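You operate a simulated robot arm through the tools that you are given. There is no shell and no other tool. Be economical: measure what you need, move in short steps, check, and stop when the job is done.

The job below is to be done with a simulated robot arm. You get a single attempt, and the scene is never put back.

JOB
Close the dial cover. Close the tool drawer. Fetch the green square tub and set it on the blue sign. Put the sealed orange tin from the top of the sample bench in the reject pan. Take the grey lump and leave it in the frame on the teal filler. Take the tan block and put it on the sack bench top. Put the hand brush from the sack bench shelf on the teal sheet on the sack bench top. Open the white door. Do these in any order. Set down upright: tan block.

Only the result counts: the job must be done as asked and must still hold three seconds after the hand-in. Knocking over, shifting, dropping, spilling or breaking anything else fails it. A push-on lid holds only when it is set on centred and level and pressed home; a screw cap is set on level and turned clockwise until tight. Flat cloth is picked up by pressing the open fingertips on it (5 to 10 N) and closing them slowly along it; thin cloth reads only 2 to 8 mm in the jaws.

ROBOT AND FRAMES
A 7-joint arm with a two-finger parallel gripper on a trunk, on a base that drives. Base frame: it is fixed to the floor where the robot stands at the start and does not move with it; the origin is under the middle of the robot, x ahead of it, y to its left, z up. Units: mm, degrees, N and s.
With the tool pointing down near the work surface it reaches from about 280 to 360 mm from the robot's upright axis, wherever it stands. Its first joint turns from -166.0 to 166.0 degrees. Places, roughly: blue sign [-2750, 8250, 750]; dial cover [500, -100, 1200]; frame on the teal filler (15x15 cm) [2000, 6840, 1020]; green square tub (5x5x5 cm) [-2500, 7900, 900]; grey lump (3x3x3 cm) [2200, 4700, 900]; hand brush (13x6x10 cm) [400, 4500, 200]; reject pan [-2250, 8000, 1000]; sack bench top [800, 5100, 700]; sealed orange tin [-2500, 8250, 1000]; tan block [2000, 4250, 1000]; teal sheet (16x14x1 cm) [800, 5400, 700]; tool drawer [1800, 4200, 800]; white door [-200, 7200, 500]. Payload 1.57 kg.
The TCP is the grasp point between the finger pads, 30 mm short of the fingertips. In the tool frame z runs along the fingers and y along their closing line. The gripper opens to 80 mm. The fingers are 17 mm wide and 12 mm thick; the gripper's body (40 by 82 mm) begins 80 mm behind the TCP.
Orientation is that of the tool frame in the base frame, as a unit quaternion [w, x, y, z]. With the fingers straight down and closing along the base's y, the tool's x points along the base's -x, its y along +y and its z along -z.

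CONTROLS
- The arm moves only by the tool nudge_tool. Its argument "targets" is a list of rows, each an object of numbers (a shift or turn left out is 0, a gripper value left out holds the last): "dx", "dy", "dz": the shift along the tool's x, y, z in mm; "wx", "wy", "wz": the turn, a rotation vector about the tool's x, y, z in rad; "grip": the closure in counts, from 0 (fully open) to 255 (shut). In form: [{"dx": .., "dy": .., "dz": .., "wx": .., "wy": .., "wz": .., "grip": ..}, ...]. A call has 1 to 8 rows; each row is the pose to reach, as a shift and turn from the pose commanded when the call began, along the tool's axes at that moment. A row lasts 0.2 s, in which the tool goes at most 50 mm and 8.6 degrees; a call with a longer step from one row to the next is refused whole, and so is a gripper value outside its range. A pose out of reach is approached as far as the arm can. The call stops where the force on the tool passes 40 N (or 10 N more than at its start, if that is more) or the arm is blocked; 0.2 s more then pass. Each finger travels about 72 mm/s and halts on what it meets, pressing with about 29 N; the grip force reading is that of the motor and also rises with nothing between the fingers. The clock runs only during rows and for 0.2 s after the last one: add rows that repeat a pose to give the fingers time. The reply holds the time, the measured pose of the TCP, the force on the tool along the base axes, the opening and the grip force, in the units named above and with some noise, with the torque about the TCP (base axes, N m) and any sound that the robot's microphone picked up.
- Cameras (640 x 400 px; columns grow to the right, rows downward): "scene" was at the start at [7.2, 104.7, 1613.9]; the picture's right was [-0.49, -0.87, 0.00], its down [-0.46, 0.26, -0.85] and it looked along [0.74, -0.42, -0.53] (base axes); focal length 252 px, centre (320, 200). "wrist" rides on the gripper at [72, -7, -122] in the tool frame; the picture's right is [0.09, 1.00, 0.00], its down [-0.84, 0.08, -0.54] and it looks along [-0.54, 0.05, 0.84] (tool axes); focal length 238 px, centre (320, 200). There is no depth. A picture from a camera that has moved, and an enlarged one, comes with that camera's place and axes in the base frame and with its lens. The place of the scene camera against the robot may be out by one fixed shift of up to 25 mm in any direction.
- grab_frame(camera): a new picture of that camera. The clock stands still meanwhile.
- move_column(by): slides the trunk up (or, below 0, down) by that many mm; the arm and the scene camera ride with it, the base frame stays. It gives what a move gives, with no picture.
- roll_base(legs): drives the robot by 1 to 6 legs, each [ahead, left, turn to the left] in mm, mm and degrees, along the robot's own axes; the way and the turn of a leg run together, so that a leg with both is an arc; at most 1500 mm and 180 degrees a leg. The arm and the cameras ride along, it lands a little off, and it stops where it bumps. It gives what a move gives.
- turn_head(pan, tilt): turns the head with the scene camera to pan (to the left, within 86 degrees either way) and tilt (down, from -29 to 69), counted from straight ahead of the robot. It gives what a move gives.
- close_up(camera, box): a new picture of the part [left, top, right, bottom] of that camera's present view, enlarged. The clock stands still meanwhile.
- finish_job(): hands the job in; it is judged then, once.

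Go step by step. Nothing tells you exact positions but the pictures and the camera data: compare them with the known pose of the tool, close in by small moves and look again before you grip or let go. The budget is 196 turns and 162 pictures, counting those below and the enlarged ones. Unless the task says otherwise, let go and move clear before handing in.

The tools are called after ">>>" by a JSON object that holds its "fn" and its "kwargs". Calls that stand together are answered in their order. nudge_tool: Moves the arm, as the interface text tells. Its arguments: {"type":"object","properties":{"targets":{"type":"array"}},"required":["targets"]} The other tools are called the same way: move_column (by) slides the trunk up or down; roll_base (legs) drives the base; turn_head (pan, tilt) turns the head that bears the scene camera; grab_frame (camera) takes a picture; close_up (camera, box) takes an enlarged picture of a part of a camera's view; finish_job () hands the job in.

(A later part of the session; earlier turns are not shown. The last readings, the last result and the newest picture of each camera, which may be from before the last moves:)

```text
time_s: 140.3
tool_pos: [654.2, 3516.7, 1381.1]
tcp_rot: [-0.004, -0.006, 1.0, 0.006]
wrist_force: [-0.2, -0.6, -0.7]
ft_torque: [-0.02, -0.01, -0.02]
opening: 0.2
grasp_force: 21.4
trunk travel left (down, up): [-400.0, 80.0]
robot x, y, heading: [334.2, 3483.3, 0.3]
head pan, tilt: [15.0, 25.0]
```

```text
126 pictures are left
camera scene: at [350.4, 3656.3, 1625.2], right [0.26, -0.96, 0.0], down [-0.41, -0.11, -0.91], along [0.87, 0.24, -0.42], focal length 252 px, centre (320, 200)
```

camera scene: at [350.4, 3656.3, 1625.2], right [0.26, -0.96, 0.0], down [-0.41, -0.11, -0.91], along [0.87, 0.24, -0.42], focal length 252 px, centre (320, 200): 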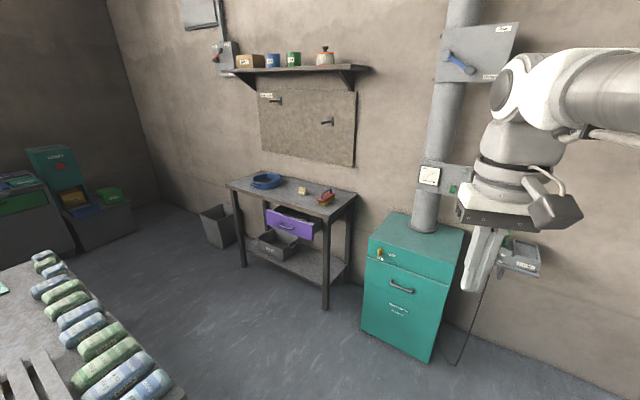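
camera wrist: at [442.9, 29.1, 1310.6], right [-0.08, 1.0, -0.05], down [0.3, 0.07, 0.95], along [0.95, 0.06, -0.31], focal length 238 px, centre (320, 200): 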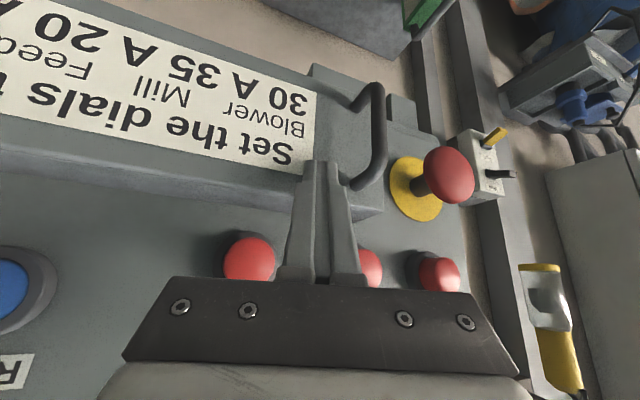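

>>> {"fn": "close_up", "kwargs": {"camera": "scene", "box": [190, 140, 380, 300]}}

>>> {"fn": "close_up", "kwargs": {"camera": "scene", "box": [180, 20, 400, 160]}}

>>> {"fn": "turn_head", "kwargs": {"pan": 80, "tilt": 35}}

>>> {"fn": "grab_frame", "kwargs": {"camera": "scene"}}

```text
2.50 times, centred on (285, 220) of scene
camera zoom: at [350.4, 3656.3, 1625.2], right [0.26, -0.96, 0.0], down [-0.41, -0.11, -0.91], along [0.87, 0.24, -0.42], focal length 631 px, centre (408, 150)
```

zoom: 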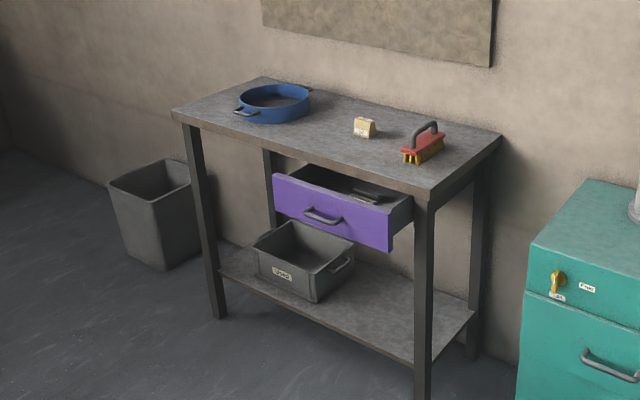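

```text
2.86 times, centred on (290, 90) of scene
camera zoom: at [350.4, 3656.3, 1625.2], right [0.26, -0.96, 0.0], down [-0.41, -0.11, -0.91], along [0.87, 0.24, -0.42], focal length 721 px, centre (406, 514)
```

zoom: 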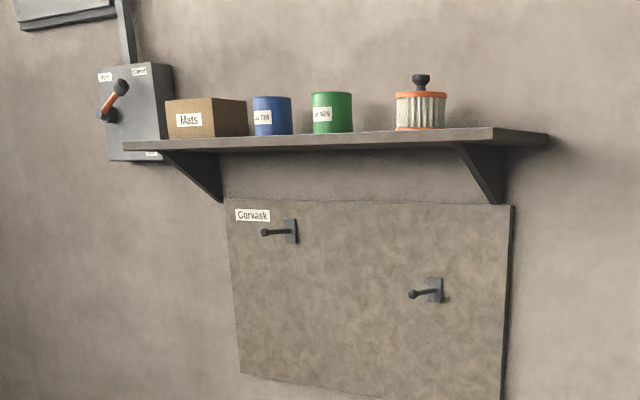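

```text
time_s: 141.7
tool_pos: [654.3, 3516.9, 1382.1]
tcp_rot: [-0.004, -0.006, 1.0, 0.006]
wrist_force: [0.0, -0.6, -0.2]
ft_torque: [0.05, 0.01, -0.01]
opening: 0.2
grasp_force: 21.6
trunk travel left (down, up): [-400.0, 80.0]
robot x, y, heading: [336.4, 3484.0, 0.4]
head pan, tilt: [80.0, 35.0]
```

```text
123 pictures are left
camera scene: at [276.3, 3718.7, 1609.5], right [0.99, -0.17, 0.0], down [-0.1, -0.57, -0.82], along [0.14, 0.81, -0.57], focal length 252 px, centre (320, 200)
```

scene: 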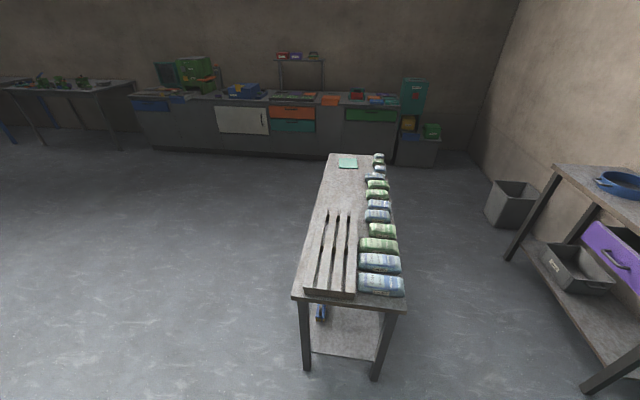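

I see the drawer bench (purple drawer open, tan labelled block, blue sieve, a brush on top) and the sack bench with a slatted rack, packets and a small teal sheet at the far end. I'll drive up to the drawer bench.

>>> {"fn": "roll_base", "kwargs": {"legs": [[550, 0, 0], [330, 715, 0]]}}

>>> {"fn": "turn_head", "kwargs": {"pan": 10, "tilt": 45}}

>>> {"fn": "grab_frame", "kwargs": {"camera": "scene"}}

```text
time_s: 151.2
tool_pos: [1535.4, 4234.9, 1381.5]
tcp_rot: [-0.004, -0.004, 1.0, 0.006]
wrist_force: [0.4, 0.2, -0.3]
ft_torque: [-0.01, 0.01, 0.01]
opening: 0.0
grasp_force: 21.6
trunk travel left (down, up): [-400.0, 80.0]
robot x, y, heading: [1215.1, 4202.3, 0.2]
head pan, tilt: [80.0, 35.0]
```

```text
time_s: 152.6
tool_pos: [1536.4, 4234.0, 1382.2]
tcp_rot: [-0.004, -0.004, 1.0, 0.006]
wrist_force: [0.2, -0.6, 0.1]
ft_torque: [-0.02, -0.02, 0.02]
opening: 0.3
grasp_force: 21.3
trunk travel left (down, up): [-400.0, 80.0]
robot x, y, heading: [1216.6, 4204.2, 0.1]
head pan, tilt: [10.0, 45.0]
```

```text
122 pictures are left
camera scene: at [1224.4, 4366.4, 1594.6], right [0.18, -0.98, 0.0], down [-0.7, -0.13, -0.71], along [0.7, 0.13, -0.71], focal length 252 px, centre (320, 200)
```

scene: 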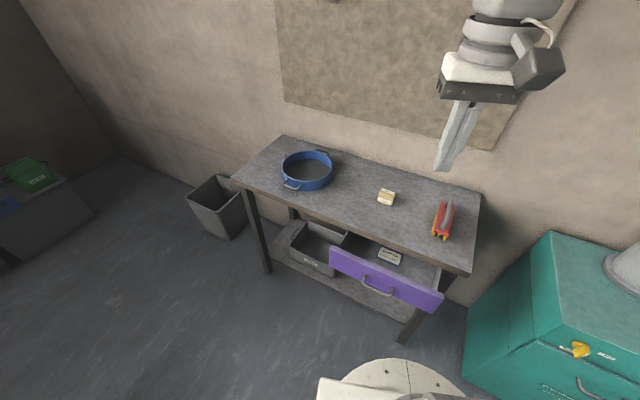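

The bench is turned about 18° (front edge runs from about (1707,3982) to (1997,4888), top near z 870), the block sits near (1984,4238,893) and the drawer stands out about 136 mm. I square up to it and lower the trunk.

>>> {"fn": "roll_base", "kwargs": {"legs": [[0, 0, -18], [55, 165, 0]]}}

>>> {"fn": "move_column", "kwargs": {"by": -300}}

>>> {"fn": "turn_head", "kwargs": {"pan": -5, "tilt": 45}}

>>> {"fn": "grab_frame", "kwargs": {"camera": "scene"}}

>>> {"fn": "grab_frame", "kwargs": {"camera": "wrist"}}

```text
time_s: 155.7
tool_pos: [1632.4, 4274.9, 1382.0]
tcp_rot: [-0.003, 0.149, 0.989, 0.007]
wrist_force: [-0.3, 0.3, 0.2]
ft_torque: [0.01, 0.01, 0.02]
opening: 0.3
grasp_force: 21.2
trunk travel left (down, up): [-400.0, 80.0]
robot x, y, heading: [1318.8, 4343.7, -17.8]
head pan, tilt: [10.0, 45.0]
```

```text
time_s: 158.7
tool_pos: [1632.9, 4274.4, 1081.7]
tcp_rot: [-0.002, 0.15, 0.989, 0.007]
wrist_force: [0.6, -0.1, 0.6]
ft_torque: [0.01, 0.0, 0.0]
opening: 0.1
grasp_force: 21.4
trunk travel left (down, up): [-100.0, 380.0]
robot x, y, heading: [1314.6, 4343.6, -17.4]
head pan, tilt: [10.0, 45.0]
```

```text
time_s: 159.4
tool_pos: [1632.2, 4274.8, 1081.1]
tcp_rot: [-0.003, 0.15, 0.989, 0.006]
wrist_force: [0.2, 0.0, -0.1]
ft_torque: [0.0, 0.0, -0.02]
opening: 0.2
grasp_force: 22.1
trunk travel left (down, up): [-100.0, 380.0]
robot x, y, heading: [1313.9, 4345.2, -17.4]
head pan, tilt: [-5.0, 45.0]
```

```text
121 pictures are left
camera scene: at [1367.7, 4477.9, 1294.6], right [-0.38, -0.92, 0.0], down [-0.65, 0.27, -0.71], along [0.65, -0.27, -0.71], focal length 252 px, centre (320, 200)
```

scene: 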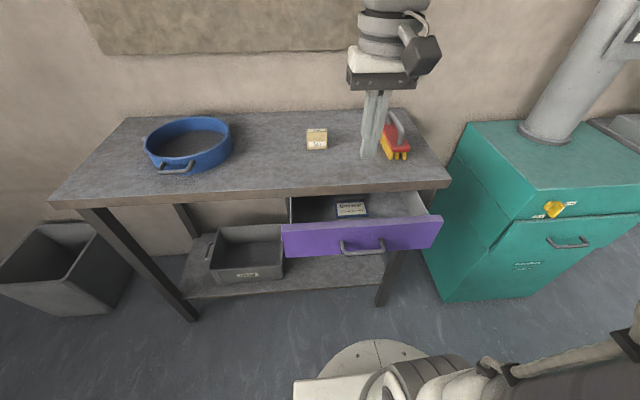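

```text
120 pictures are left
camera wrist: at [1563.9, 4289.9, 1205.1], right [0.21, 0.98, 0.01], down [0.82, -0.18, 0.54], along [0.53, -0.1, -0.84], focal length 238 px, centre (320, 200)
```

wrist: 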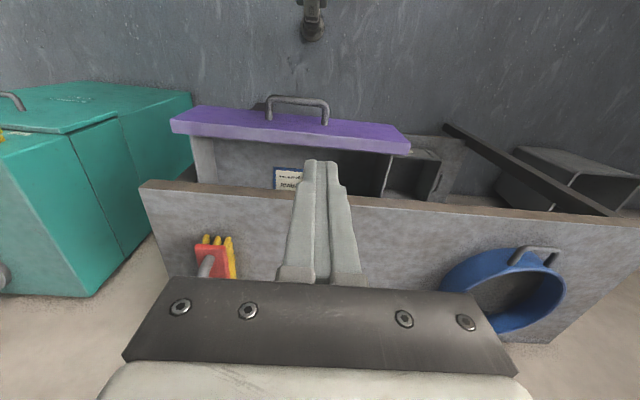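

The drawer front's handle is about (1640, 4243, ~800). I back the closed fingers off, go down in front of the handle and then push it in.

>>> {"fn": "nudge_tool", "kwargs": {"targets": [{"dx": 40, "dy": -15}, {"dx": 75, "dy": -28}, {"dx": 75, "dy": -28, "dz": 48}, {"dx": 75, "dy": -28, "dz": 96}, {"dx": 75, "dy": -28, "dz": 144}, {"dx": 75, "dy": -28, "dz": 192}, {"dx": 75, "dy": -28, "dz": 240}, {"dx": 75, "dy": -28, "dz": 276}]}}

>>> {"fn": "grab_frame", "kwargs": {"camera": "scene"}}

>>> {"fn": "grab_frame", "kwargs": {"camera": "wrist"}}

```text
time_s: 161.2
tool_pos: [1564.7, 4270.8, 812.3]
tcp_rot: [-0.003, 0.149, 0.989, 0.007]
wrist_force: [1.1, 0.5, 0.1]
ft_torque: [0.02, 0.0, -0.02]
opening: 0.1
grasp_force: 21.2
out of reach, approached as far as the arm can: row 8
trunk travel left (down, up): [-100.0, 380.0]
robot x, y, heading: [1316.7, 4344.4, -17.4]
head pan, tilt: [-5.0, 45.0]
```

```text
119 pictures are left
camera scene: at [1367.4, 4477.9, 1294.7], right [-0.38, -0.92, 0.0], down [-0.65, 0.27, -0.71], along [0.65, -0.27, -0.71], focal length 252 px, centre (320, 200)
```

scene: 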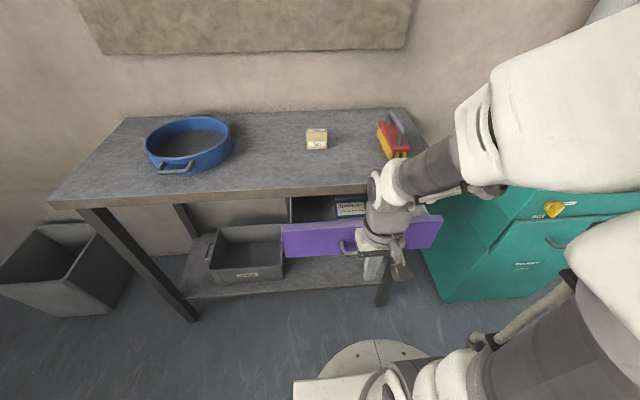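

```text
118 pictures are left
camera wrist: at [1495.6, 4285.4, 935.7], right [0.21, 0.98, 0.01], down [0.83, -0.18, 0.54], along [0.53, -0.1, -0.84], focal length 238 px, centre (320, 200)
```

wrist: 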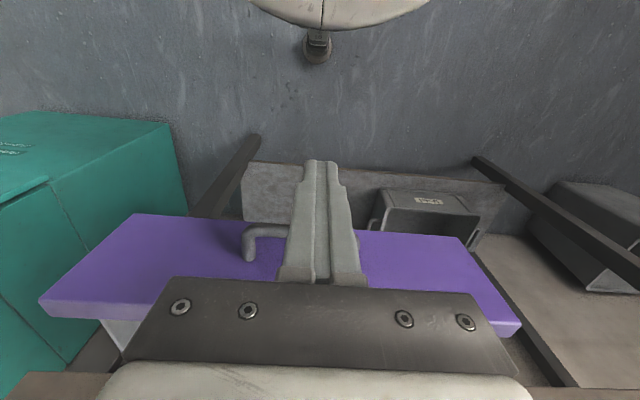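

>>> {"fn": "nudge_tool", "kwargs": {"targets": [{"dx": -15}, {"dx": -30}, {"dx": -42}, {"dx": -52}, {"dx": -62}, {"dx": -72}, {"dx": -82}, {"dx": -92}]}}

>>> {"fn": "nudge_tool", "kwargs": {"targets": [{"dx": -10}, {"dx": -20}, {"dx": -30}, {"dx": -40}, {"dx": -50}, {"dx": -60}, {"dx": -70}]}}

>>> {"fn": "grab_frame", "kwargs": {"camera": "scene"}}

>>> {"fn": "grab_frame", "kwargs": {"camera": "wrist"}}

```text
time_s: 163.1
tool_pos: [1652.5, 4242.3, 812.0]
tcp_rot: [-0.002, 0.149, 0.989, 0.007]
wrist_force: [0.3, 0.1, 0.1]
ft_torque: [0.03, 0.04, -0.02]
opening: 0.0
grasp_force: 21.5
trunk travel left (down, up): [-100.0, 380.0]
robot x, y, heading: [1316.7, 4344.0, -17.6]
head pan, tilt: [-5.0, 45.0]
```

```text
time_s: 164.7
tool_pos: [1720.2, 4222.1, 810.5]
tcp_rot: [-0.003, 0.149, 0.989, 0.006]
wrist_force: [0.4, 0.4, -0.4]
ft_torque: [0.02, 0.01, -0.01]
opening: 0.0
grasp_force: 21.2
trunk travel left (down, up): [-100.0, 380.0]
robot x, y, heading: [1314.2, 4342.2, -17.5]
head pan, tilt: [-5.0, 45.0]
```

```text
117 pictures are left
camera scene: at [1367.7, 4477.8, 1294.6], right [-0.38, -0.92, 0.0], down [-0.65, 0.27, -0.71], along [0.65, -0.27, -0.71], focal length 252 px, centre (320, 200)
```

scene: 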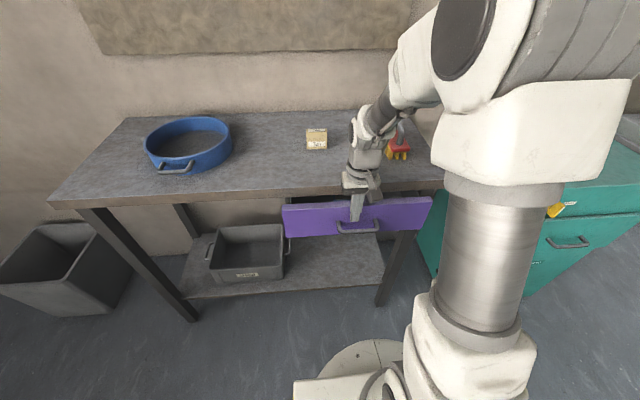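

```text
116 pictures are left
camera wrist: at [1650.8, 4237.6, 934.6], right [0.21, 0.98, 0.01], down [0.82, -0.18, 0.54], along [0.53, -0.1, -0.84], focal length 238 px, centre (320, 200)
```

wrist: 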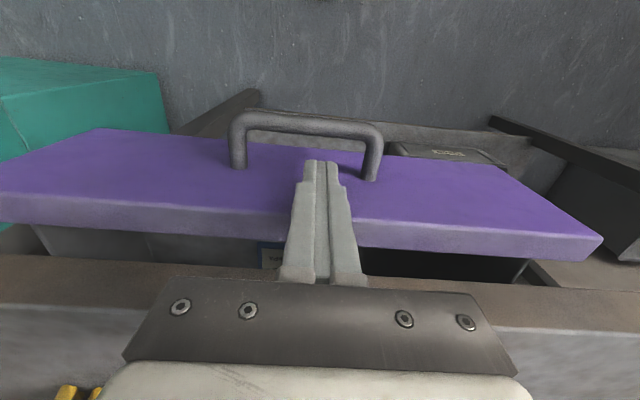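

The fingertips push the drawer face above the handle; about 50 mm remain. I back off, tilt the tips forward so the gripper body clears the bench edge, and push on.

>>> {"fn": "nudge_tool", "kwargs": {"targets": [{"dx": 30}, {"dx": 40, "wy": -0.14}, {"dx": 40, "wy": -0.28}, {"dx": 40, "wy": -0.42}, {"dx": 40, "wy": -0.56}]}}

>>> {"fn": "nudge_tool", "kwargs": {"targets": [{"dx": -17, "dz": 10.6}, {"dx": -30, "dz": 19}, {"dx": -38, "dz": 24}, {"dx": -46, "dz": 29}, {"dx": -54, "dz": 34}, {"dx": -60, "dz": 37.5}, {"dx": -66, "dz": 41}, {"dx": -72, "dz": 45}]}}

>>> {"fn": "grab_frame", "kwargs": {"camera": "scene"}}

>>> {"fn": "grab_frame", "kwargs": {"camera": "wrist"}}

```text
time_s: 165.8
tool_pos: [1692.1, 4231.9, 814.1]
tcp_rot: [0.27, 0.146, 0.951, -0.036]
wrist_force: [-0.1, 0.1, 0.6]
ft_torque: [-0.01, -0.01, 0.0]
opening: 0.0
grasp_force: 21.6
out of reach, approached as far as the arm can: row 5
trunk travel left (down, up): [-100.0, 380.0]
robot x, y, heading: [1318.7, 4342.4, -17.4]
head pan, tilt: [-5.0, 45.0]
```

```text
time_s: 167.4
tool_pos: [1753.7, 4211.0, 809.8]
tcp_rot: [0.262, 0.147, 0.953, -0.033]
wrist_force: [-11.8, 3.2, 8.3]
ft_torque: [-0.01, 0.19, -0.01]
opening: 0.1
grasp_force: 21.6
trunk travel left (down, up): [-100.0, 380.0]
robot x, y, heading: [1314.0, 4341.2, -17.2]
head pan, tilt: [-5.0, 45.0]
stopped in row 7: the force on the tool passed its limit at 48 N (the readings are from after the stop); the commanded pose is now the measured one
```

```text
115 pictures are left
camera scene: at [1366.4, 4478.2, 1294.6], right [-0.38, -0.92, 0.0], down [-0.65, 0.27, -0.71], along [0.65, -0.27, -0.71], focal length 252 px, centre (320, 200)
```

scene: 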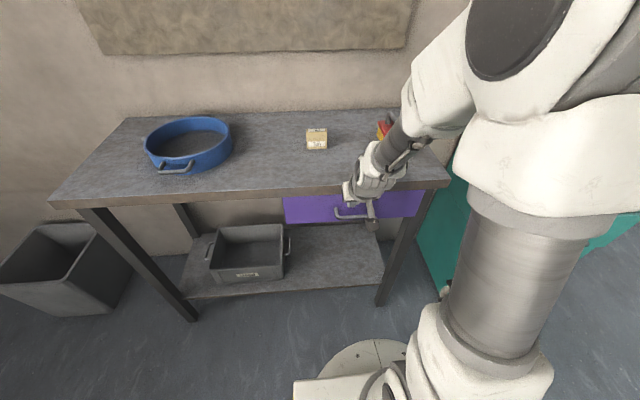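

```text
114 pictures are left
camera wrist: at [1635.0, 4242.9, 879.9], right [0.22, 0.97, -0.03], down [0.44, -0.07, 0.89], along [0.87, -0.21, -0.45], focal length 238 px, centre (320, 200)
```

wrist: 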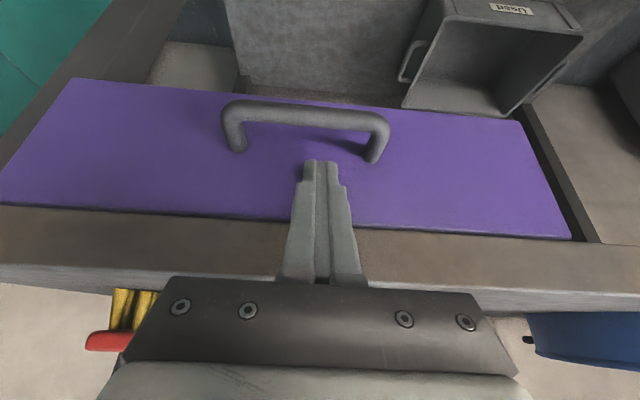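

The drawer front now sits under the bench edge. One more slow push to be sure it is home.

>>> {"fn": "nudge_tool", "kwargs": {"targets": [{"dx": -2, "dz": 1.2}, {"dx": -4, "dz": 2.5}, {"dx": -6, "dz": 3.7}, {"dx": -8, "dz": 5}]}}

>>> {"fn": "close_up", "kwargs": {"camera": "wrist", "box": [0, 60, 640, 300]}}

```text
time_s: 168.0
tool_pos: [1754.8, 4211.3, 808.6]
tcp_rot: [0.256, 0.147, 0.955, -0.032]
wrist_force: [-6.3, 2.6, 2.8]
ft_torque: [0.03, 0.1, 0.02]
opening: 0.4
grasp_force: 21.3
trunk travel left (down, up): [-100.0, 380.0]
robot x, y, heading: [1314.6, 4342.4, -17.6]
head pan, tilt: [-5.0, 45.0]
stopped in row 3: the force on the tool passed its limit at 44 N (the readings are from after the stop); the commanded pose is now the measured one
```

```text
1.00 times, centred on (320, 180) of wrist (not enlarged: the box is as wide or as high as the picture)
camera zoom: at [1636.0, 4242.6, 878.7], right [0.22, 0.98, -0.03], down [0.45, -0.07, 0.89], along [0.86, -0.21, -0.46], focal length 238 px, centre (320, 220)
```

zoom: 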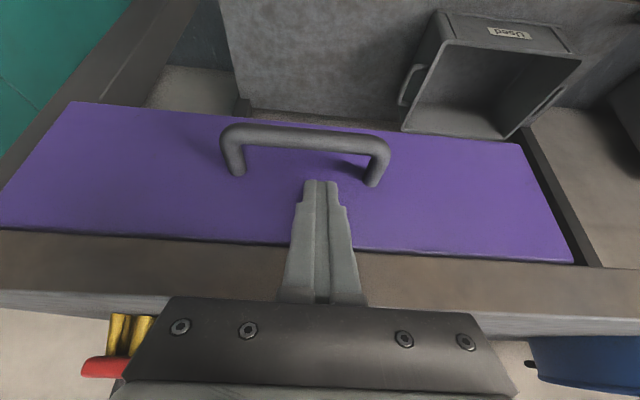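

The drawer is shut hard. I back off, straighten up and raise the tool, then look for the grey lump in the blue sieve.

>>> {"fn": "nudge_tool", "kwargs": {"targets": [{"dx": 36, "dz": -20}, {"dx": 75, "dz": -42}, {"dx": 75, "dz": -42, "wy": 0.14}, {"dx": 75, "dz": -42, "wy": 0.28}, {"dx": 75, "dz": -42, "wy": 0.42}, {"dx": 75, "dz": -42, "wy": 0.52}]}}

>>> {"fn": "nudge_tool", "kwargs": {"targets": [{"dz": -48, "grip": 0}, {"dz": -96}, {"dz": -144}, {"dz": -192}, {"dz": -240}, {"dz": -270, "dx": 20}]}}

>>> {"fn": "close_up", "kwargs": {"camera": "scene", "box": [40, 90, 360, 290]}}

```text
time_s: 169.4
tool_pos: [1673.5, 4236.8, 807.6]
tcp_rot: [0.003, 0.151, 0.989, 0.007]
wrist_force: [-0.7, -0.2, 1.1]
ft_torque: [0.01, -0.02, -0.03]
opening: 0.1
grasp_force: 21.6
out of reach, approached as far as the arm can: row 2
trunk travel left (down, up): [-100.0, 380.0]
robot x, y, heading: [1318.5, 4342.7, -17.5]
head pan, tilt: [-5.0, 45.0]
```

```text
time_s: 170.8
tool_pos: [1652.0, 4239.1, 1077.2]
tcp_rot: [0.003, 0.151, 0.989, 0.007]
wrist_force: [0.4, 0.6, 0.2]
ft_torque: [-0.01, 0.02, -0.01]
opening: 80.0
grasp_force: 0.1
trunk travel left (down, up): [-100.0, 380.0]
robot x, y, heading: [1311.6, 4345.2, -17.3]
head pan, tilt: [-5.0, 45.0]
```

```text
2.00 times, centred on (200, 190) of scene
camera zoom: at [1367.0, 4478.0, 1294.6], right [-0.38, -0.92, 0.0], down [-0.65, 0.27, -0.71], along [0.65, -0.27, -0.71], focal length 505 px, centre (560, 220)
```

zoom: 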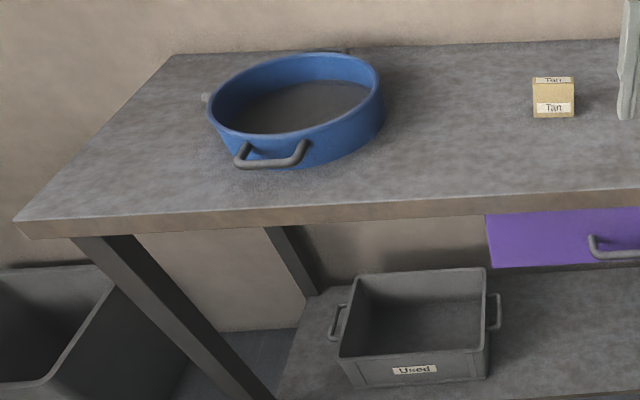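

The small grey piece behind the sieve near (2175, 4713) must be the lump. First the tan block: move in a little and view it from above with the wrist camera.

>>> {"fn": "roll_base", "kwargs": {"legs": [[105, 95, 0]]}}

>>> {"fn": "nudge_tool", "kwargs": {"targets": [{"dx": -45}, {"dx": -90}, {"dx": -130}, {"dx": -170}]}}

>>> {"fn": "grab_frame", "kwargs": {"camera": "wrist"}}

>>> {"fn": "grab_frame", "kwargs": {"camera": "scene"}}

```text
time_s: 172.2
tool_pos: [1779.9, 4298.0, 1076.7]
tcp_rot: [0.003, 0.151, 0.989, 0.007]
wrist_force: [0.6, -0.1, -0.8]
ft_torque: [0.01, -0.01, -0.01]
opening: 80.0
grasp_force: 0.1
trunk travel left (down, up): [-100.0, 380.0]
robot x, y, heading: [1443.6, 4401.6, -17.8]
head pan, tilt: [-5.0, 45.0]
```

```text
time_s: 173.2
tool_pos: [1944.3, 4246.9, 1077.2]
tcp_rot: [0.004, 0.15, 0.989, 0.006]
wrist_force: [0.0, 0.3, 0.4]
ft_torque: [0.0, 0.0, 0.02]
opening: 80.1
grasp_force: 0.2
trunk travel left (down, up): [-100.0, 380.0]
robot x, y, heading: [1440.4, 4403.6, -17.6]
head pan, tilt: [-5.0, 45.0]
```

```text
111 pictures are left
camera wrist: at [1872.2, 4262.5, 1199.8], right [0.21, 0.98, 0.01], down [0.82, -0.18, 0.55], along [0.54, -0.1, -0.84], focal length 238 px, centre (320, 200)
```

wrist: 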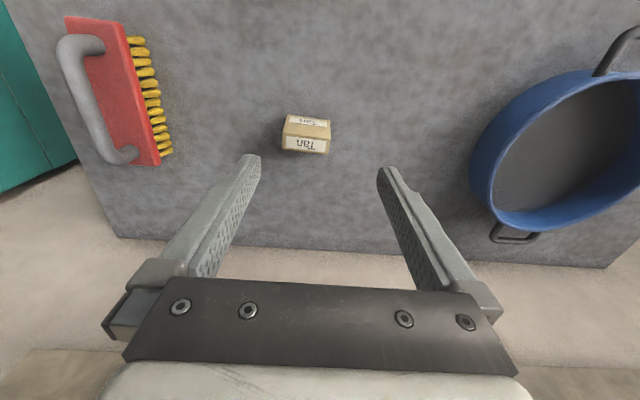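

```text
110 pictures are left
camera scene: at [1494.0, 4536.7, 1294.6], right [-0.38, -0.92, 0.0], down [-0.65, 0.27, -0.71], along [0.65, -0.27, -0.71], focal length 252 px, centre (320, 200)
```

scene: 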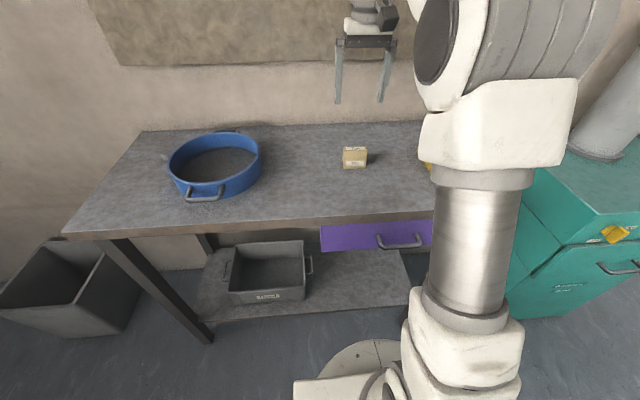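

The block sits nearly square to the gripper, about 60 mm wide. I'll centre over it and go part-way down.

>>> {"fn": "nudge_tool", "kwargs": {"targets": [{"dx": -28, "dy": -11}, {"dx": -28, "dy": -11, "dz": 45}, {"dx": -28, "dy": -11, "dz": 80}]}}

>>> {"fn": "grab_frame", "kwargs": {"camera": "wrist"}}

>>> {"fn": "close_up", "kwargs": {"camera": "scene", "box": [260, 20, 440, 200]}}

```text
time_s: 174.0
tool_pos: [1966.3, 4230.0, 997.6]
tcp_rot: [0.003, 0.151, 0.989, 0.006]
wrist_force: [0.2, -0.6, -0.9]
ft_torque: [0.01, -0.03, -0.01]
opening: 80.0
grasp_force: 0.1
trunk travel left (down, up): [-100.0, 380.0]
robot x, y, heading: [1442.5, 4401.0, -17.6]
head pan, tilt: [-5.0, 45.0]
```

```text
109 pictures are left
camera wrist: at [1896.1, 4244.9, 1120.4], right [0.21, 0.98, 0.01], down [0.82, -0.18, 0.55], along [0.54, -0.1, -0.84], focal length 238 px, centre (320, 200)
```

wrist: 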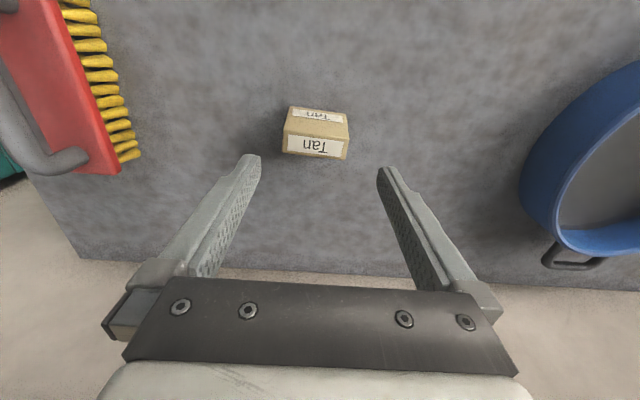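

```text
2.22 times, centred on (350, 110) of scene
camera zoom: at [1494.2, 4536.7, 1294.7], right [-0.38, -0.92, 0.0], down [-0.65, 0.27, -0.71], along [0.65, -0.27, -0.71], focal length 561 px, centre (253, 400)
```

zoom: 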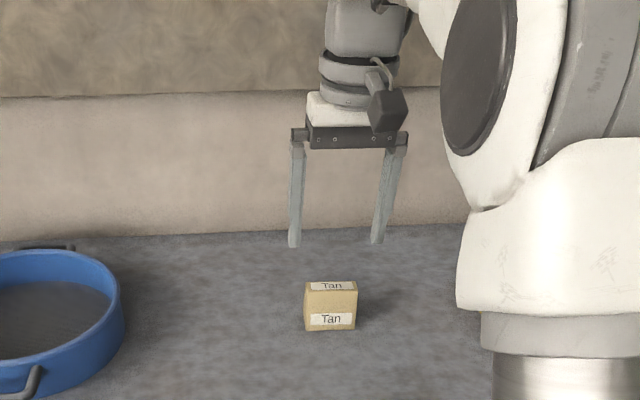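

Block top is about z 904 on a bench at about 847, centred near (1975, 4226). I'll shift 9 mm ahead and 4 mm right and go down around it.

>>> {"fn": "nudge_tool", "kwargs": {"targets": [{"dx": -9, "dy": -4, "dz": 20}, {"dx": -9, "dy": -4, "dz": 45}]}}

>>> {"fn": "grab_frame", "kwargs": {"camera": "wrist"}}

>>> {"fn": "close_up", "kwargs": {"camera": "scene", "box": [260, 60, 440, 200]}}

```text
time_s: 174.6
tool_pos: [1974.7, 4224.3, 953.8]
tcp_rot: [0.004, 0.15, 0.989, 0.007]
wrist_force: [0.2, -0.5, -0.3]
ft_torque: [-0.02, 0.02, -0.04]
opening: 80.2
grasp_force: 0.0
trunk travel left (down, up): [-100.0, 380.0]
robot x, y, heading: [1443.8, 4402.6, -17.6]
head pan, tilt: [-5.0, 45.0]
```

```text
107 pictures are left
camera wrist: at [1904.0, 4239.0, 1075.8], right [0.21, 0.98, 0.01], down [0.82, -0.18, 0.55], along [0.54, -0.1, -0.84], focal length 238 px, centre (320, 200)
```

wrist: 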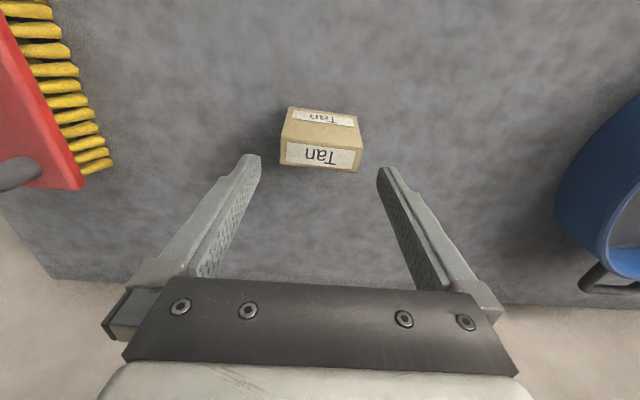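

```text
2.86 times, centred on (350, 130) of scene
camera zoom: at [1494.2, 4536.7, 1294.7], right [-0.38, -0.92, 0.0], down [-0.65, 0.27, -0.71], along [0.65, -0.27, -0.71], focal length 721 px, centre (234, 400)
```

zoom: 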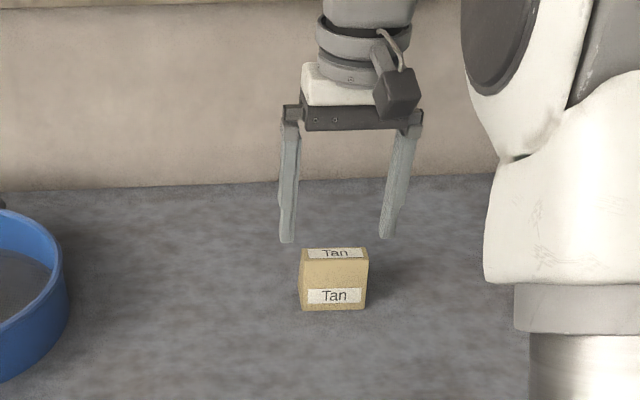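

Well centred. Down to z≈887 and grip.

>>> {"fn": "nudge_tool", "kwargs": {"targets": [{"dx": 2, "dz": 25}, {"dx": 2, "dz": 45}, {"dx": 2, "dz": 58}, {"dx": 2, "dz": 66}]}}

>>> {"fn": "grab_frame", "kwargs": {"camera": "wrist"}}

```text
time_s: 175.6
tool_pos: [1971.5, 4224.3, 891.3]
tcp_rot: [0.006, 0.151, 0.989, 0.006]
wrist_force: [-3.5, 2.3, 21.2]
ft_torque: [-0.83, 0.55, -0.14]
opening: 79.3
grasp_force: 0.1
trunk travel left (down, up): [-100.0, 380.0]
robot x, y, heading: [1448.4, 4401.0, -17.5]
head pan, tilt: [-5.0, 45.0]
```

```text
105 pictures are left
camera wrist: at [1901.3, 4240.2, 1012.8], right [0.21, 0.98, 0.01], down [0.81, -0.18, 0.55], along [0.54, -0.11, -0.83], focal length 238 px, centre (320, 200)
```

wrist: 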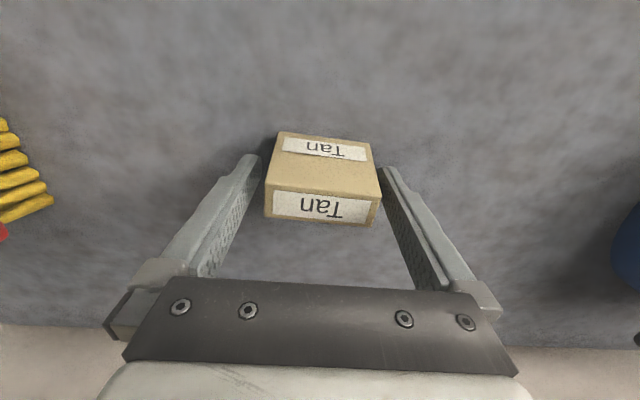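

The tips touch the bench (21 N). I lift 5 mm and close on the block.

>>> {"fn": "nudge_tool", "kwargs": {"targets": [{"dz": -5}, {"dz": -5, "grip": 255}, {"dz": -5, "grip": 255}, {"dz": -5}, {"dz": -5}]}}

>>> {"fn": "grab_frame", "kwargs": {"camera": "wrist"}}

```text
time_s: 176.8
tool_pos: [1972.3, 4223.8, 891.4]
tcp_rot: [0.004, 0.151, 0.989, 0.006]
wrist_force: [0.0, -0.1, 0.2]
ft_torque: [-0.04, -0.01, 0.01]
opening: 59.1
grasp_force: 29.4
trunk travel left (down, up): [-100.0, 380.0]
robot x, y, heading: [1444.3, 4397.9, -17.4]
head pan, tilt: [-5.0, 45.0]
```

```text
104 pictures are left
camera wrist: at [1902.4, 4239.8, 1014.7], right [0.21, 0.98, 0.01], down [0.82, -0.18, 0.55], along [0.54, -0.1, -0.84], focal length 238 px, centre (320, 200)
```

wrist: 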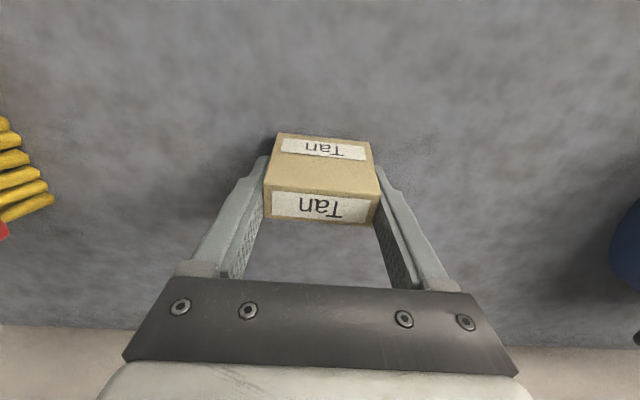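

Gripped at 59 mm; the block's base is 30 mm below the TCP. Lift and retract.

>>> {"fn": "nudge_tool", "kwargs": {"targets": [{"dz": -30}, {"dz": -75}, {"dz": -120}, {"dz": -165}, {"dz": -200, "dx": 25}, {"dz": -200, "dx": 70}, {"dz": -200, "dx": 115}, {"dz": -200, "dx": 160}]}}

>>> {"fn": "turn_head", "kwargs": {"pan": 86, "tilt": 45}}

>>> {"fn": "grab_frame", "kwargs": {"camera": "scene"}}

```text
time_s: 178.6
tool_pos: [1817.0, 4269.7, 1090.6]
tcp_rot: [0.003, 0.15, 0.989, 0.007]
wrist_force: [0.7, 0.6, -0.7]
ft_torque: [0.01, 0.03, -0.03]
opening: 59.2
grasp_force: 28.9
trunk travel left (down, up): [-100.0, 380.0]
robot x, y, heading: [1448.1, 4401.9, -17.4]
head pan, tilt: [-5.0, 45.0]
```

```text
time_s: 180.2
tool_pos: [1817.1, 4268.6, 1092.0]
tcp_rot: [0.003, 0.151, 0.989, 0.007]
wrist_force: [-0.4, -0.7, 0.3]
ft_torque: [-0.01, -0.02, 0.06]
opening: 59.2
grasp_force: 29.1
trunk travel left (down, up): [-100.0, 380.0]
robot x, y, heading: [1443.7, 4400.5, -17.4]
head pan, tilt: [85.9, 45.0]
```

```text
103 pictures are left
camera scene: at [1449.1, 4643.4, 1294.6], right [0.93, -0.37, 0.0], down [-0.26, -0.66, -0.71], along [0.26, 0.66, -0.71], focal length 252 px, centre (320, 200)
```

scene: 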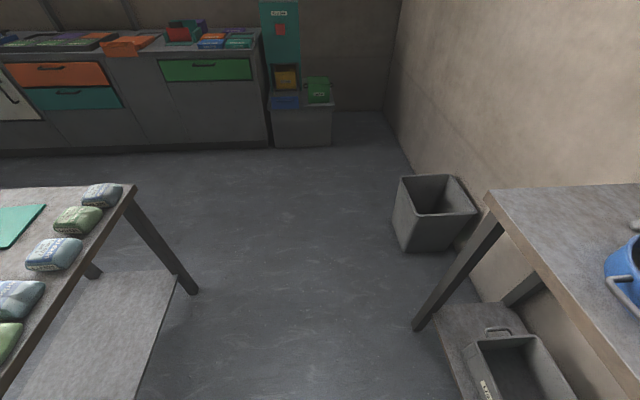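

Now to the sack bench's west side, where its top is free. I back around its south end.

>>> {"fn": "roll_base", "kwargs": {"legs": [[-94, -680, 0], [-865, -252, 0], [-510, 300, 0]]}}

>>> {"fn": "turn_head", "kwargs": {"pan": 50, "tilt": 35}}

>>> {"fn": "grab_frame", "kwargs": {"camera": "scene"}}

```text
time_s: 194.9
tool_pos: [216.1, 4098.1, 1092.2]
tcp_rot: [0.004, 0.151, 0.989, 0.006]
wrist_force: [-0.1, -0.1, 0.1]
ft_torque: [0.02, -0.01, -0.01]
opening: 59.5
grasp_force: 29.1
trunk travel left (down, up): [-100.0, 380.0]
robot x, y, heading: [-158.0, 4232.9, -17.6]
head pan, tilt: [85.9, 45.0]
```

```text
time_s: 196.0
tool_pos: [216.7, 4097.6, 1091.9]
tcp_rot: [0.004, 0.15, 0.989, 0.007]
wrist_force: [0.4, 0.6, 0.0]
ft_torque: [0.0, -0.04, -0.01]
opening: 59.4
grasp_force: 28.7
trunk travel left (down, up): [-100.0, 380.0]
robot x, y, heading: [-156.2, 4230.2, -17.5]
head pan, tilt: [50.0, 35.0]
```

```text
102 pictures are left
camera scene: at [-107.7, 4443.2, 1309.4], right [0.54, -0.84, 0.0], down [-0.48, -0.31, -0.82], along [0.69, 0.44, -0.57], focal length 252 px, centre (320, 200)
```

scene: 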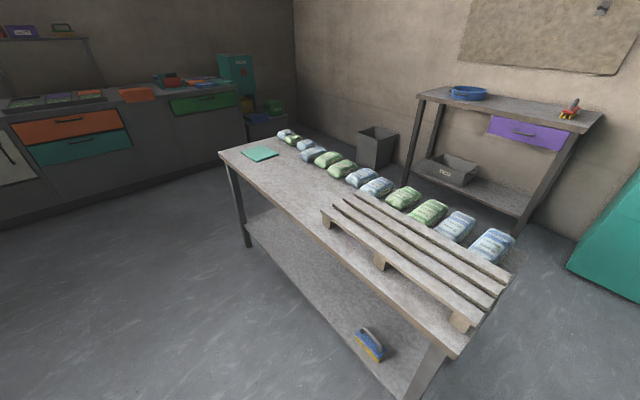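

The free area of the bench top is between the rack and the teal sheet, about (658, 5095). The brush lies on the shelf near (433, 4551). I slide along the bench and lower the trunk.

>>> {"fn": "roll_base", "kwargs": {"legs": [[10, 1070, 0]]}}

>>> {"fn": "move_column", "kwargs": {"by": -100}}

>>> {"fn": "turn_head", "kwargs": {"pan": 0, "tilt": 45}}

>>> {"fn": "grab_frame", "kwargs": {"camera": "scene"}}

>>> {"fn": "grab_frame", "kwargs": {"camera": "wrist"}}

```text
time_s: 204.2
tool_pos: [543.5, 5104.0, 1091.2]
tcp_rot: [0.004, 0.149, 0.989, 0.006]
wrist_force: [0.3, -0.1, -0.9]
ft_torque: [0.03, 0.0, -0.02]
opening: 59.1
grasp_force: 29.0
trunk travel left (down, up): [-100.0, 380.0]
robot x, y, heading: [170.4, 5237.9, -17.6]
head pan, tilt: [50.0, 35.0]
```

```text
time_s: 205.5
tool_pos: [545.5, 5105.3, 991.3]
tcp_rot: [0.004, 0.15, 0.989, 0.006]
wrist_force: [0.1, 0.1, -0.4]
ft_torque: [0.02, -0.04, 0.01]
opening: 59.4
grasp_force: 28.9
trunk travel left (down, up): [0.0, 480.0]
robot x, y, heading: [171.2, 5234.7, -17.5]
head pan, tilt: [50.0, 35.0]
```

```text
time_s: 206.7
tool_pos: [543.8, 5104.4, 991.2]
tcp_rot: [0.004, 0.149, 0.989, 0.007]
wrist_force: [0.1, 0.0, 0.3]
ft_torque: [-0.03, 0.01, -0.01]
opening: 58.9
grasp_force: 28.4
trunk travel left (down, up): [0.0, 480.0]
robot x, y, heading: [171.1, 5232.7, -17.3]
head pan, tilt: [0.0, 45.0]
```

```text
101 pictures are left
camera scene: at [223.4, 5379.0, 1194.7], right [-0.3, -0.95, 0.0], down [-0.67, 0.21, -0.71], along [0.67, -0.21, -0.71], focal length 252 px, centre (320, 200)
```

scene: 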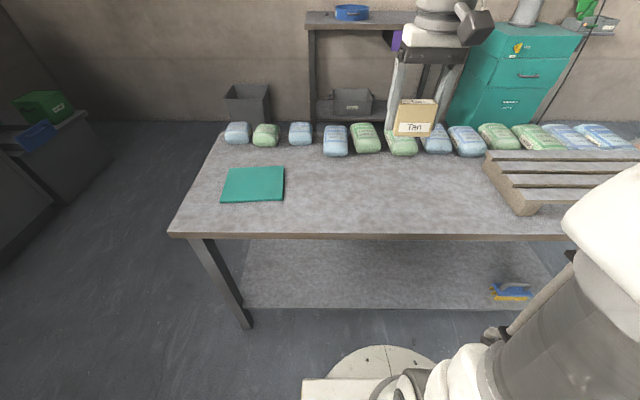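

```text
100 pictures are left
camera wrist: at [473.8, 5120.6, 1114.0], right [0.21, 0.98, 0.01], down [0.82, -0.18, 0.55], along [0.54, -0.1, -0.84], focal length 238 px, centre (320, 200)
```

wrist: 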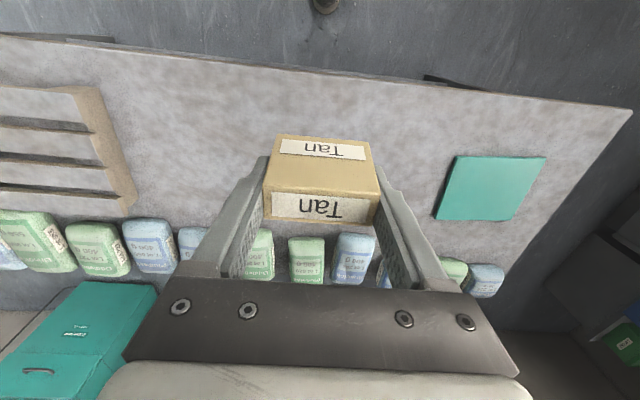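

The spot is free below; move 80 mm in and go down.

>>> {"fn": "nudge_tool", "kwargs": {"targets": [{"dx": -40}, {"dx": -80}, {"dx": -80, "dz": 45}, {"dx": -80, "dz": 90}, {"dx": -80, "dz": 135}, {"dx": -80, "dz": 180}, {"dx": -80, "dz": 215}]}}

>>> {"fn": "grab_frame", "kwargs": {"camera": "scene"}}

```text
time_s: 208.3
tool_pos: [622.2, 5084.7, 776.9]
tcp_rot: [0.004, 0.149, 0.989, 0.006]
wrist_force: [-0.5, -0.1, -0.1]
ft_torque: [0.03, 0.01, 0.05]
opening: 58.9
grasp_force: 29.0
trunk travel left (down, up): [0.0, 480.0]
robot x, y, heading: [170.2, 5236.9, -17.6]
head pan, tilt: [0.0, 45.0]
```

```text
99 pictures are left
camera scene: at [223.2, 5379.0, 1194.7], right [-0.3, -0.95, 0.0], down [-0.67, 0.21, -0.71], along [0.67, -0.21, -0.71], focal length 252 px, centre (320, 200)
```

scene: 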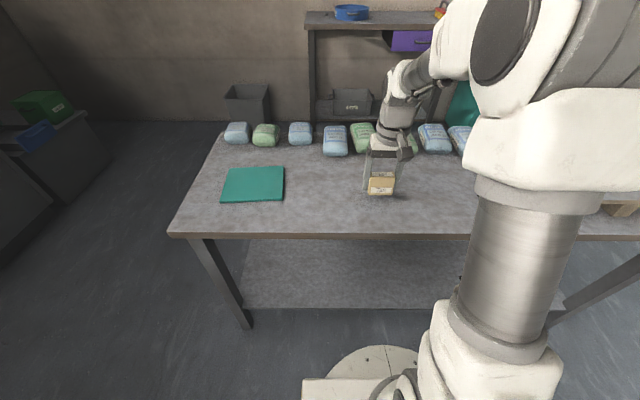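

Now slowly down to contact.

>>> {"fn": "nudge_tool", "kwargs": {"targets": [{"dz": 15}, {"dz": 28}, {"dz": 34}, {"dz": 38}, {"dz": 42}, {"dz": 46}, {"dz": 50}]}}

>>> {"fn": "close_up", "kwargs": {"camera": "scene", "box": [300, 120, 460, 240]}}

```text
time_s: 209.1
tool_pos: [623.0, 5083.9, 749.8]
tcp_rot: [0.008, 0.15, 0.989, 0.005]
wrist_force: [-10.3, 3.9, 20.9]
ft_torque: [-0.57, 0.67, -0.37]
opening: 59.5
grasp_force: 29.2
trunk travel left (down, up): [0.0, 480.0]
robot x, y, heading: [171.1, 5238.6, -17.6]
head pan, tilt: [0.0, 45.0]
stopped in row 4: the force on the tool passed its limit at 48 N (the readings are from after the stop); the commanded pose is now the measured one
```

```text
3.33 times, centred on (380, 180) of scene
camera zoom: at [221.6, 5379.6, 1194.8], right [-0.3, -0.95, 0.0], down [-0.67, 0.21, -0.71], along [0.68, -0.21, -0.71], focal length 842 px, centre (120, 267)
```

zoom: 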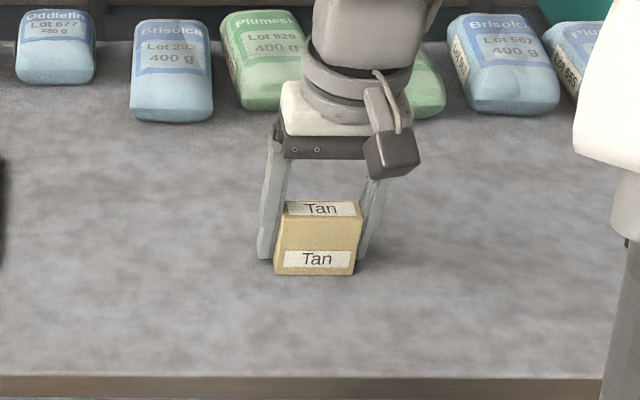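

It stands on the bench top. Ease off 1 mm, open, then lift clear.

>>> {"fn": "nudge_tool", "kwargs": {"targets": [{"dz": -1}, {"dz": -1, "grip": 90}, {"dz": -1, "grip": 0}, {"dz": -1, "grip": 0}, {"dz": -1}]}}

>>> {"fn": "nudge_tool", "kwargs": {"targets": [{"dz": -25}, {"dz": -60}, {"dz": -105}, {"dz": -150}, {"dz": -195}, {"dz": -240}]}}

>>> {"fn": "close_up", "kwargs": {"camera": "scene", "box": [180, 100, 460, 240]}}

```text
time_s: 210.3
tool_pos: [624.4, 5086.0, 750.0]
tcp_rot: [0.008, 0.149, 0.989, 0.006]
wrist_force: [-8.7, 21.3, 29.1]
ft_torque: [-0.31, 0.75, -0.67]
opening: 63.4
grasp_force: 0.1
trunk travel left (down, up): [0.0, 480.0]
robot x, y, heading: [167.7, 5236.2, -17.3]
head pan, tilt: [0.0, 45.0]
```

```text
time_s: 211.7
tool_pos: [621.1, 5081.6, 988.1]
tcp_rot: [0.006, 0.15, 0.989, 0.005]
wrist_force: [-0.3, 0.6, 0.1]
ft_torque: [-0.02, -0.01, 0.01]
opening: 80.1
grasp_force: 0.0
trunk travel left (down, up): [0.0, 480.0]
robot x, y, heading: [170.1, 5237.7, -17.5]
head pan, tilt: [0.0, 45.0]
```

```text
2.29 times, centred on (320, 170) of scene
camera zoom: at [223.2, 5379.0, 1194.6], right [-0.3, -0.95, 0.0], down [-0.67, 0.21, -0.71], along [0.67, -0.21, -0.71], focal length 577 px, centre (320, 269)
```

zoom: 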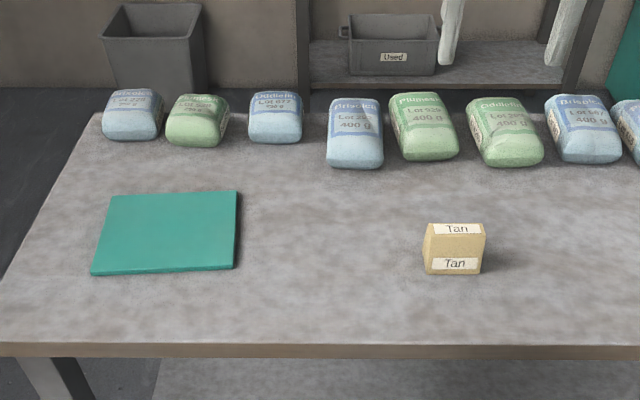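

The tan block stands upright on the bench. The teal sheet is centred near (773, 5392) and the brush near (417, 4548, 263) on the low shelf. I retract and slide back along the bench to the brush.

>>> {"fn": "nudge_tool", "kwargs": {"targets": [{"dx": 45}, {"dx": 90}, {"dx": 135}, {"dx": 165}]}}

>>> {"fn": "roll_base", "kwargs": {"legs": [[-60, -580, 0]]}}

>>> {"fn": "turn_head", "kwargs": {"pan": 0, "tilt": 60}}

>>> {"fn": "grab_frame", "kwargs": {"camera": "scene"}}

```text
time_s: 212.7
tool_pos: [462.5, 5129.1, 986.8]
tcp_rot: [0.007, 0.15, 0.989, 0.006]
wrist_force: [0.8, 1.2, -0.4]
ft_torque: [0.0, 0.05, 0.02]
opening: 79.8
grasp_force: 0.0
trunk travel left (down, up): [0.0, 480.0]
robot x, y, heading: [170.5, 5239.1, -17.5]
head pan, tilt: [0.0, 45.0]
```

```text
time_s: 217.6
tool_pos: [231.0, 4592.0, 985.9]
tcp_rot: [0.007, 0.15, 0.989, 0.006]
wrist_force: [-0.3, -0.2, -0.5]
ft_torque: [0.0, -0.04, 0.03]
opening: 80.2
grasp_force: 0.0
trunk travel left (down, up): [0.0, 480.0]
robot x, y, heading: [-61.3, 4702.7, -17.4]
head pan, tilt: [0.0, 45.0]
```

```text
time_s: 218.3
tool_pos: [231.9, 4592.4, 987.9]
tcp_rot: [0.007, 0.151, 0.989, 0.005]
wrist_force: [1.0, 0.7, -0.1]
ft_torque: [-0.01, 0.0, -0.02]
opening: 80.1
grasp_force: 0.0
trunk travel left (down, up): [0.0, 480.0]
robot x, y, heading: [-62.2, 4697.5, -17.7]
head pan, tilt: [0.0, 60.0]
```

```text
96 pictures are left
camera scene: at [-22.5, 4845.7, 1175.2], right [-0.3, -0.95, 0.0], down [-0.83, 0.26, -0.5], along [0.48, -0.15, -0.87], focal length 252 px, centre (320, 200)
```

scene: 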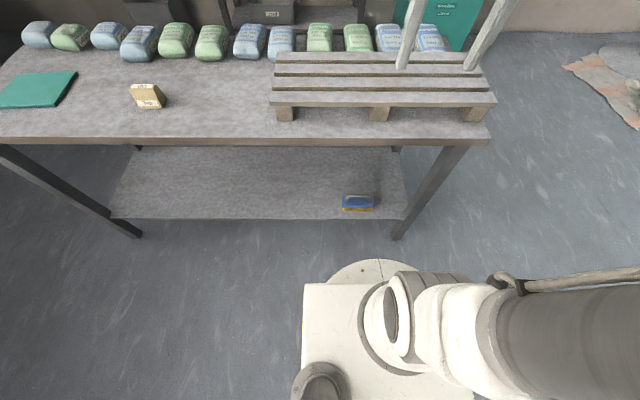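

>>> {"fn": "close_up", "kwargs": {"camera": "scene", "box": [290, 130, 450, 250]}}

```text
3.33 times, centred on (370, 190) of scene
camera zoom: at [-22.5, 4845.7, 1175.2], right [-0.3, -0.95, 0.0], down [-0.83, 0.26, -0.5], along [0.48, -0.15, -0.87], focal length 842 px, centre (153, 233)
```

zoom: 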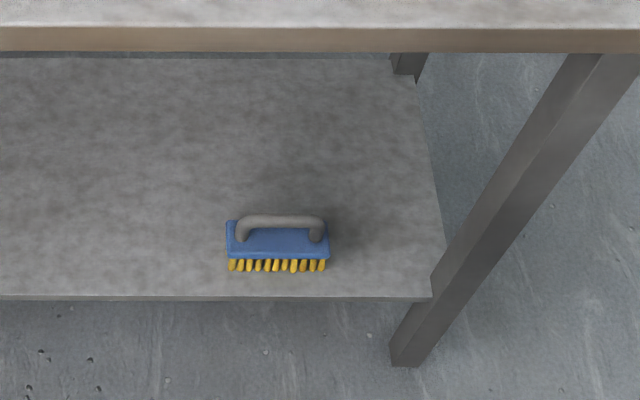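

The brush stands bristles-down with its handle bar along the bench, near the shelf's front edge. I'll step back a little, turn the gripper 90° so it closes across the bar, and tilt it to reach under the top.

>>> {"fn": "roll_base", "kwargs": {"legs": [[-40, 0, 0]]}}

>>> {"fn": "nudge_tool", "kwargs": {"targets": [{"wz": 0.14}, {"wz": 0.28}, {"wz": 0.42}, {"wz": 0.56}, {"wz": 0.7}, {"wz": 0.84}, {"wz": 0.98}, {"wz": 1.12}]}}

>>> {"fn": "nudge_tool", "kwargs": {"targets": [{"wz": 0.14}, {"wz": 0.28}, {"wz": 0.42}, {"wz": 0.45, "dz": 40}, {"wz": 0.45, "dz": 85}, {"wz": 0.45, "dz": 130}, {"wz": 0.45, "dz": 175}, {"wz": 0.45, "dz": 220}]}}

```text
time_s: 219.3
tool_pos: [193.2, 4603.1, 987.2]
tcp_rot: [0.008, 0.15, 0.989, 0.004]
wrist_force: [-0.5, -0.7, -0.2]
ft_torque: [-0.02, -0.02, -0.02]
opening: 80.0
grasp_force: 0.1
trunk travel left (down, up): [0.0, 480.0]
robot x, y, heading: [-98.8, 4712.0, -17.9]
head pan, tilt: [0.0, 60.0]
```

```text
time_s: 221.1
tool_pos: [194.3, 4604.2, 988.8]
tcp_rot: [0.003, 0.654, 0.757, 0.009]
wrist_force: [-0.4, 0.4, -0.4]
ft_torque: [-0.03, 0.01, -0.03]
opening: 80.0
grasp_force: 0.1
trunk travel left (down, up): [0.0, 480.0]
robot x, y, heading: [-102.0, 4706.5, -17.5]
head pan, tilt: [0.0, 60.0]
```

```text
time_s: 222.9
tool_pos: [196.1, 4606.5, 767.3]
tcp_rot: [0.001, 0.805, 0.593, 0.009]
wrist_force: [0.0, -0.2, -0.1]
ft_torque: [0.02, 0.0, 0.04]
opening: 80.0
grasp_force: 0.0
trunk travel left (down, up): [0.0, 480.0]
robot x, y, heading: [-100.7, 4708.5, -18.0]
head pan, tilt: [0.0, 60.0]
```

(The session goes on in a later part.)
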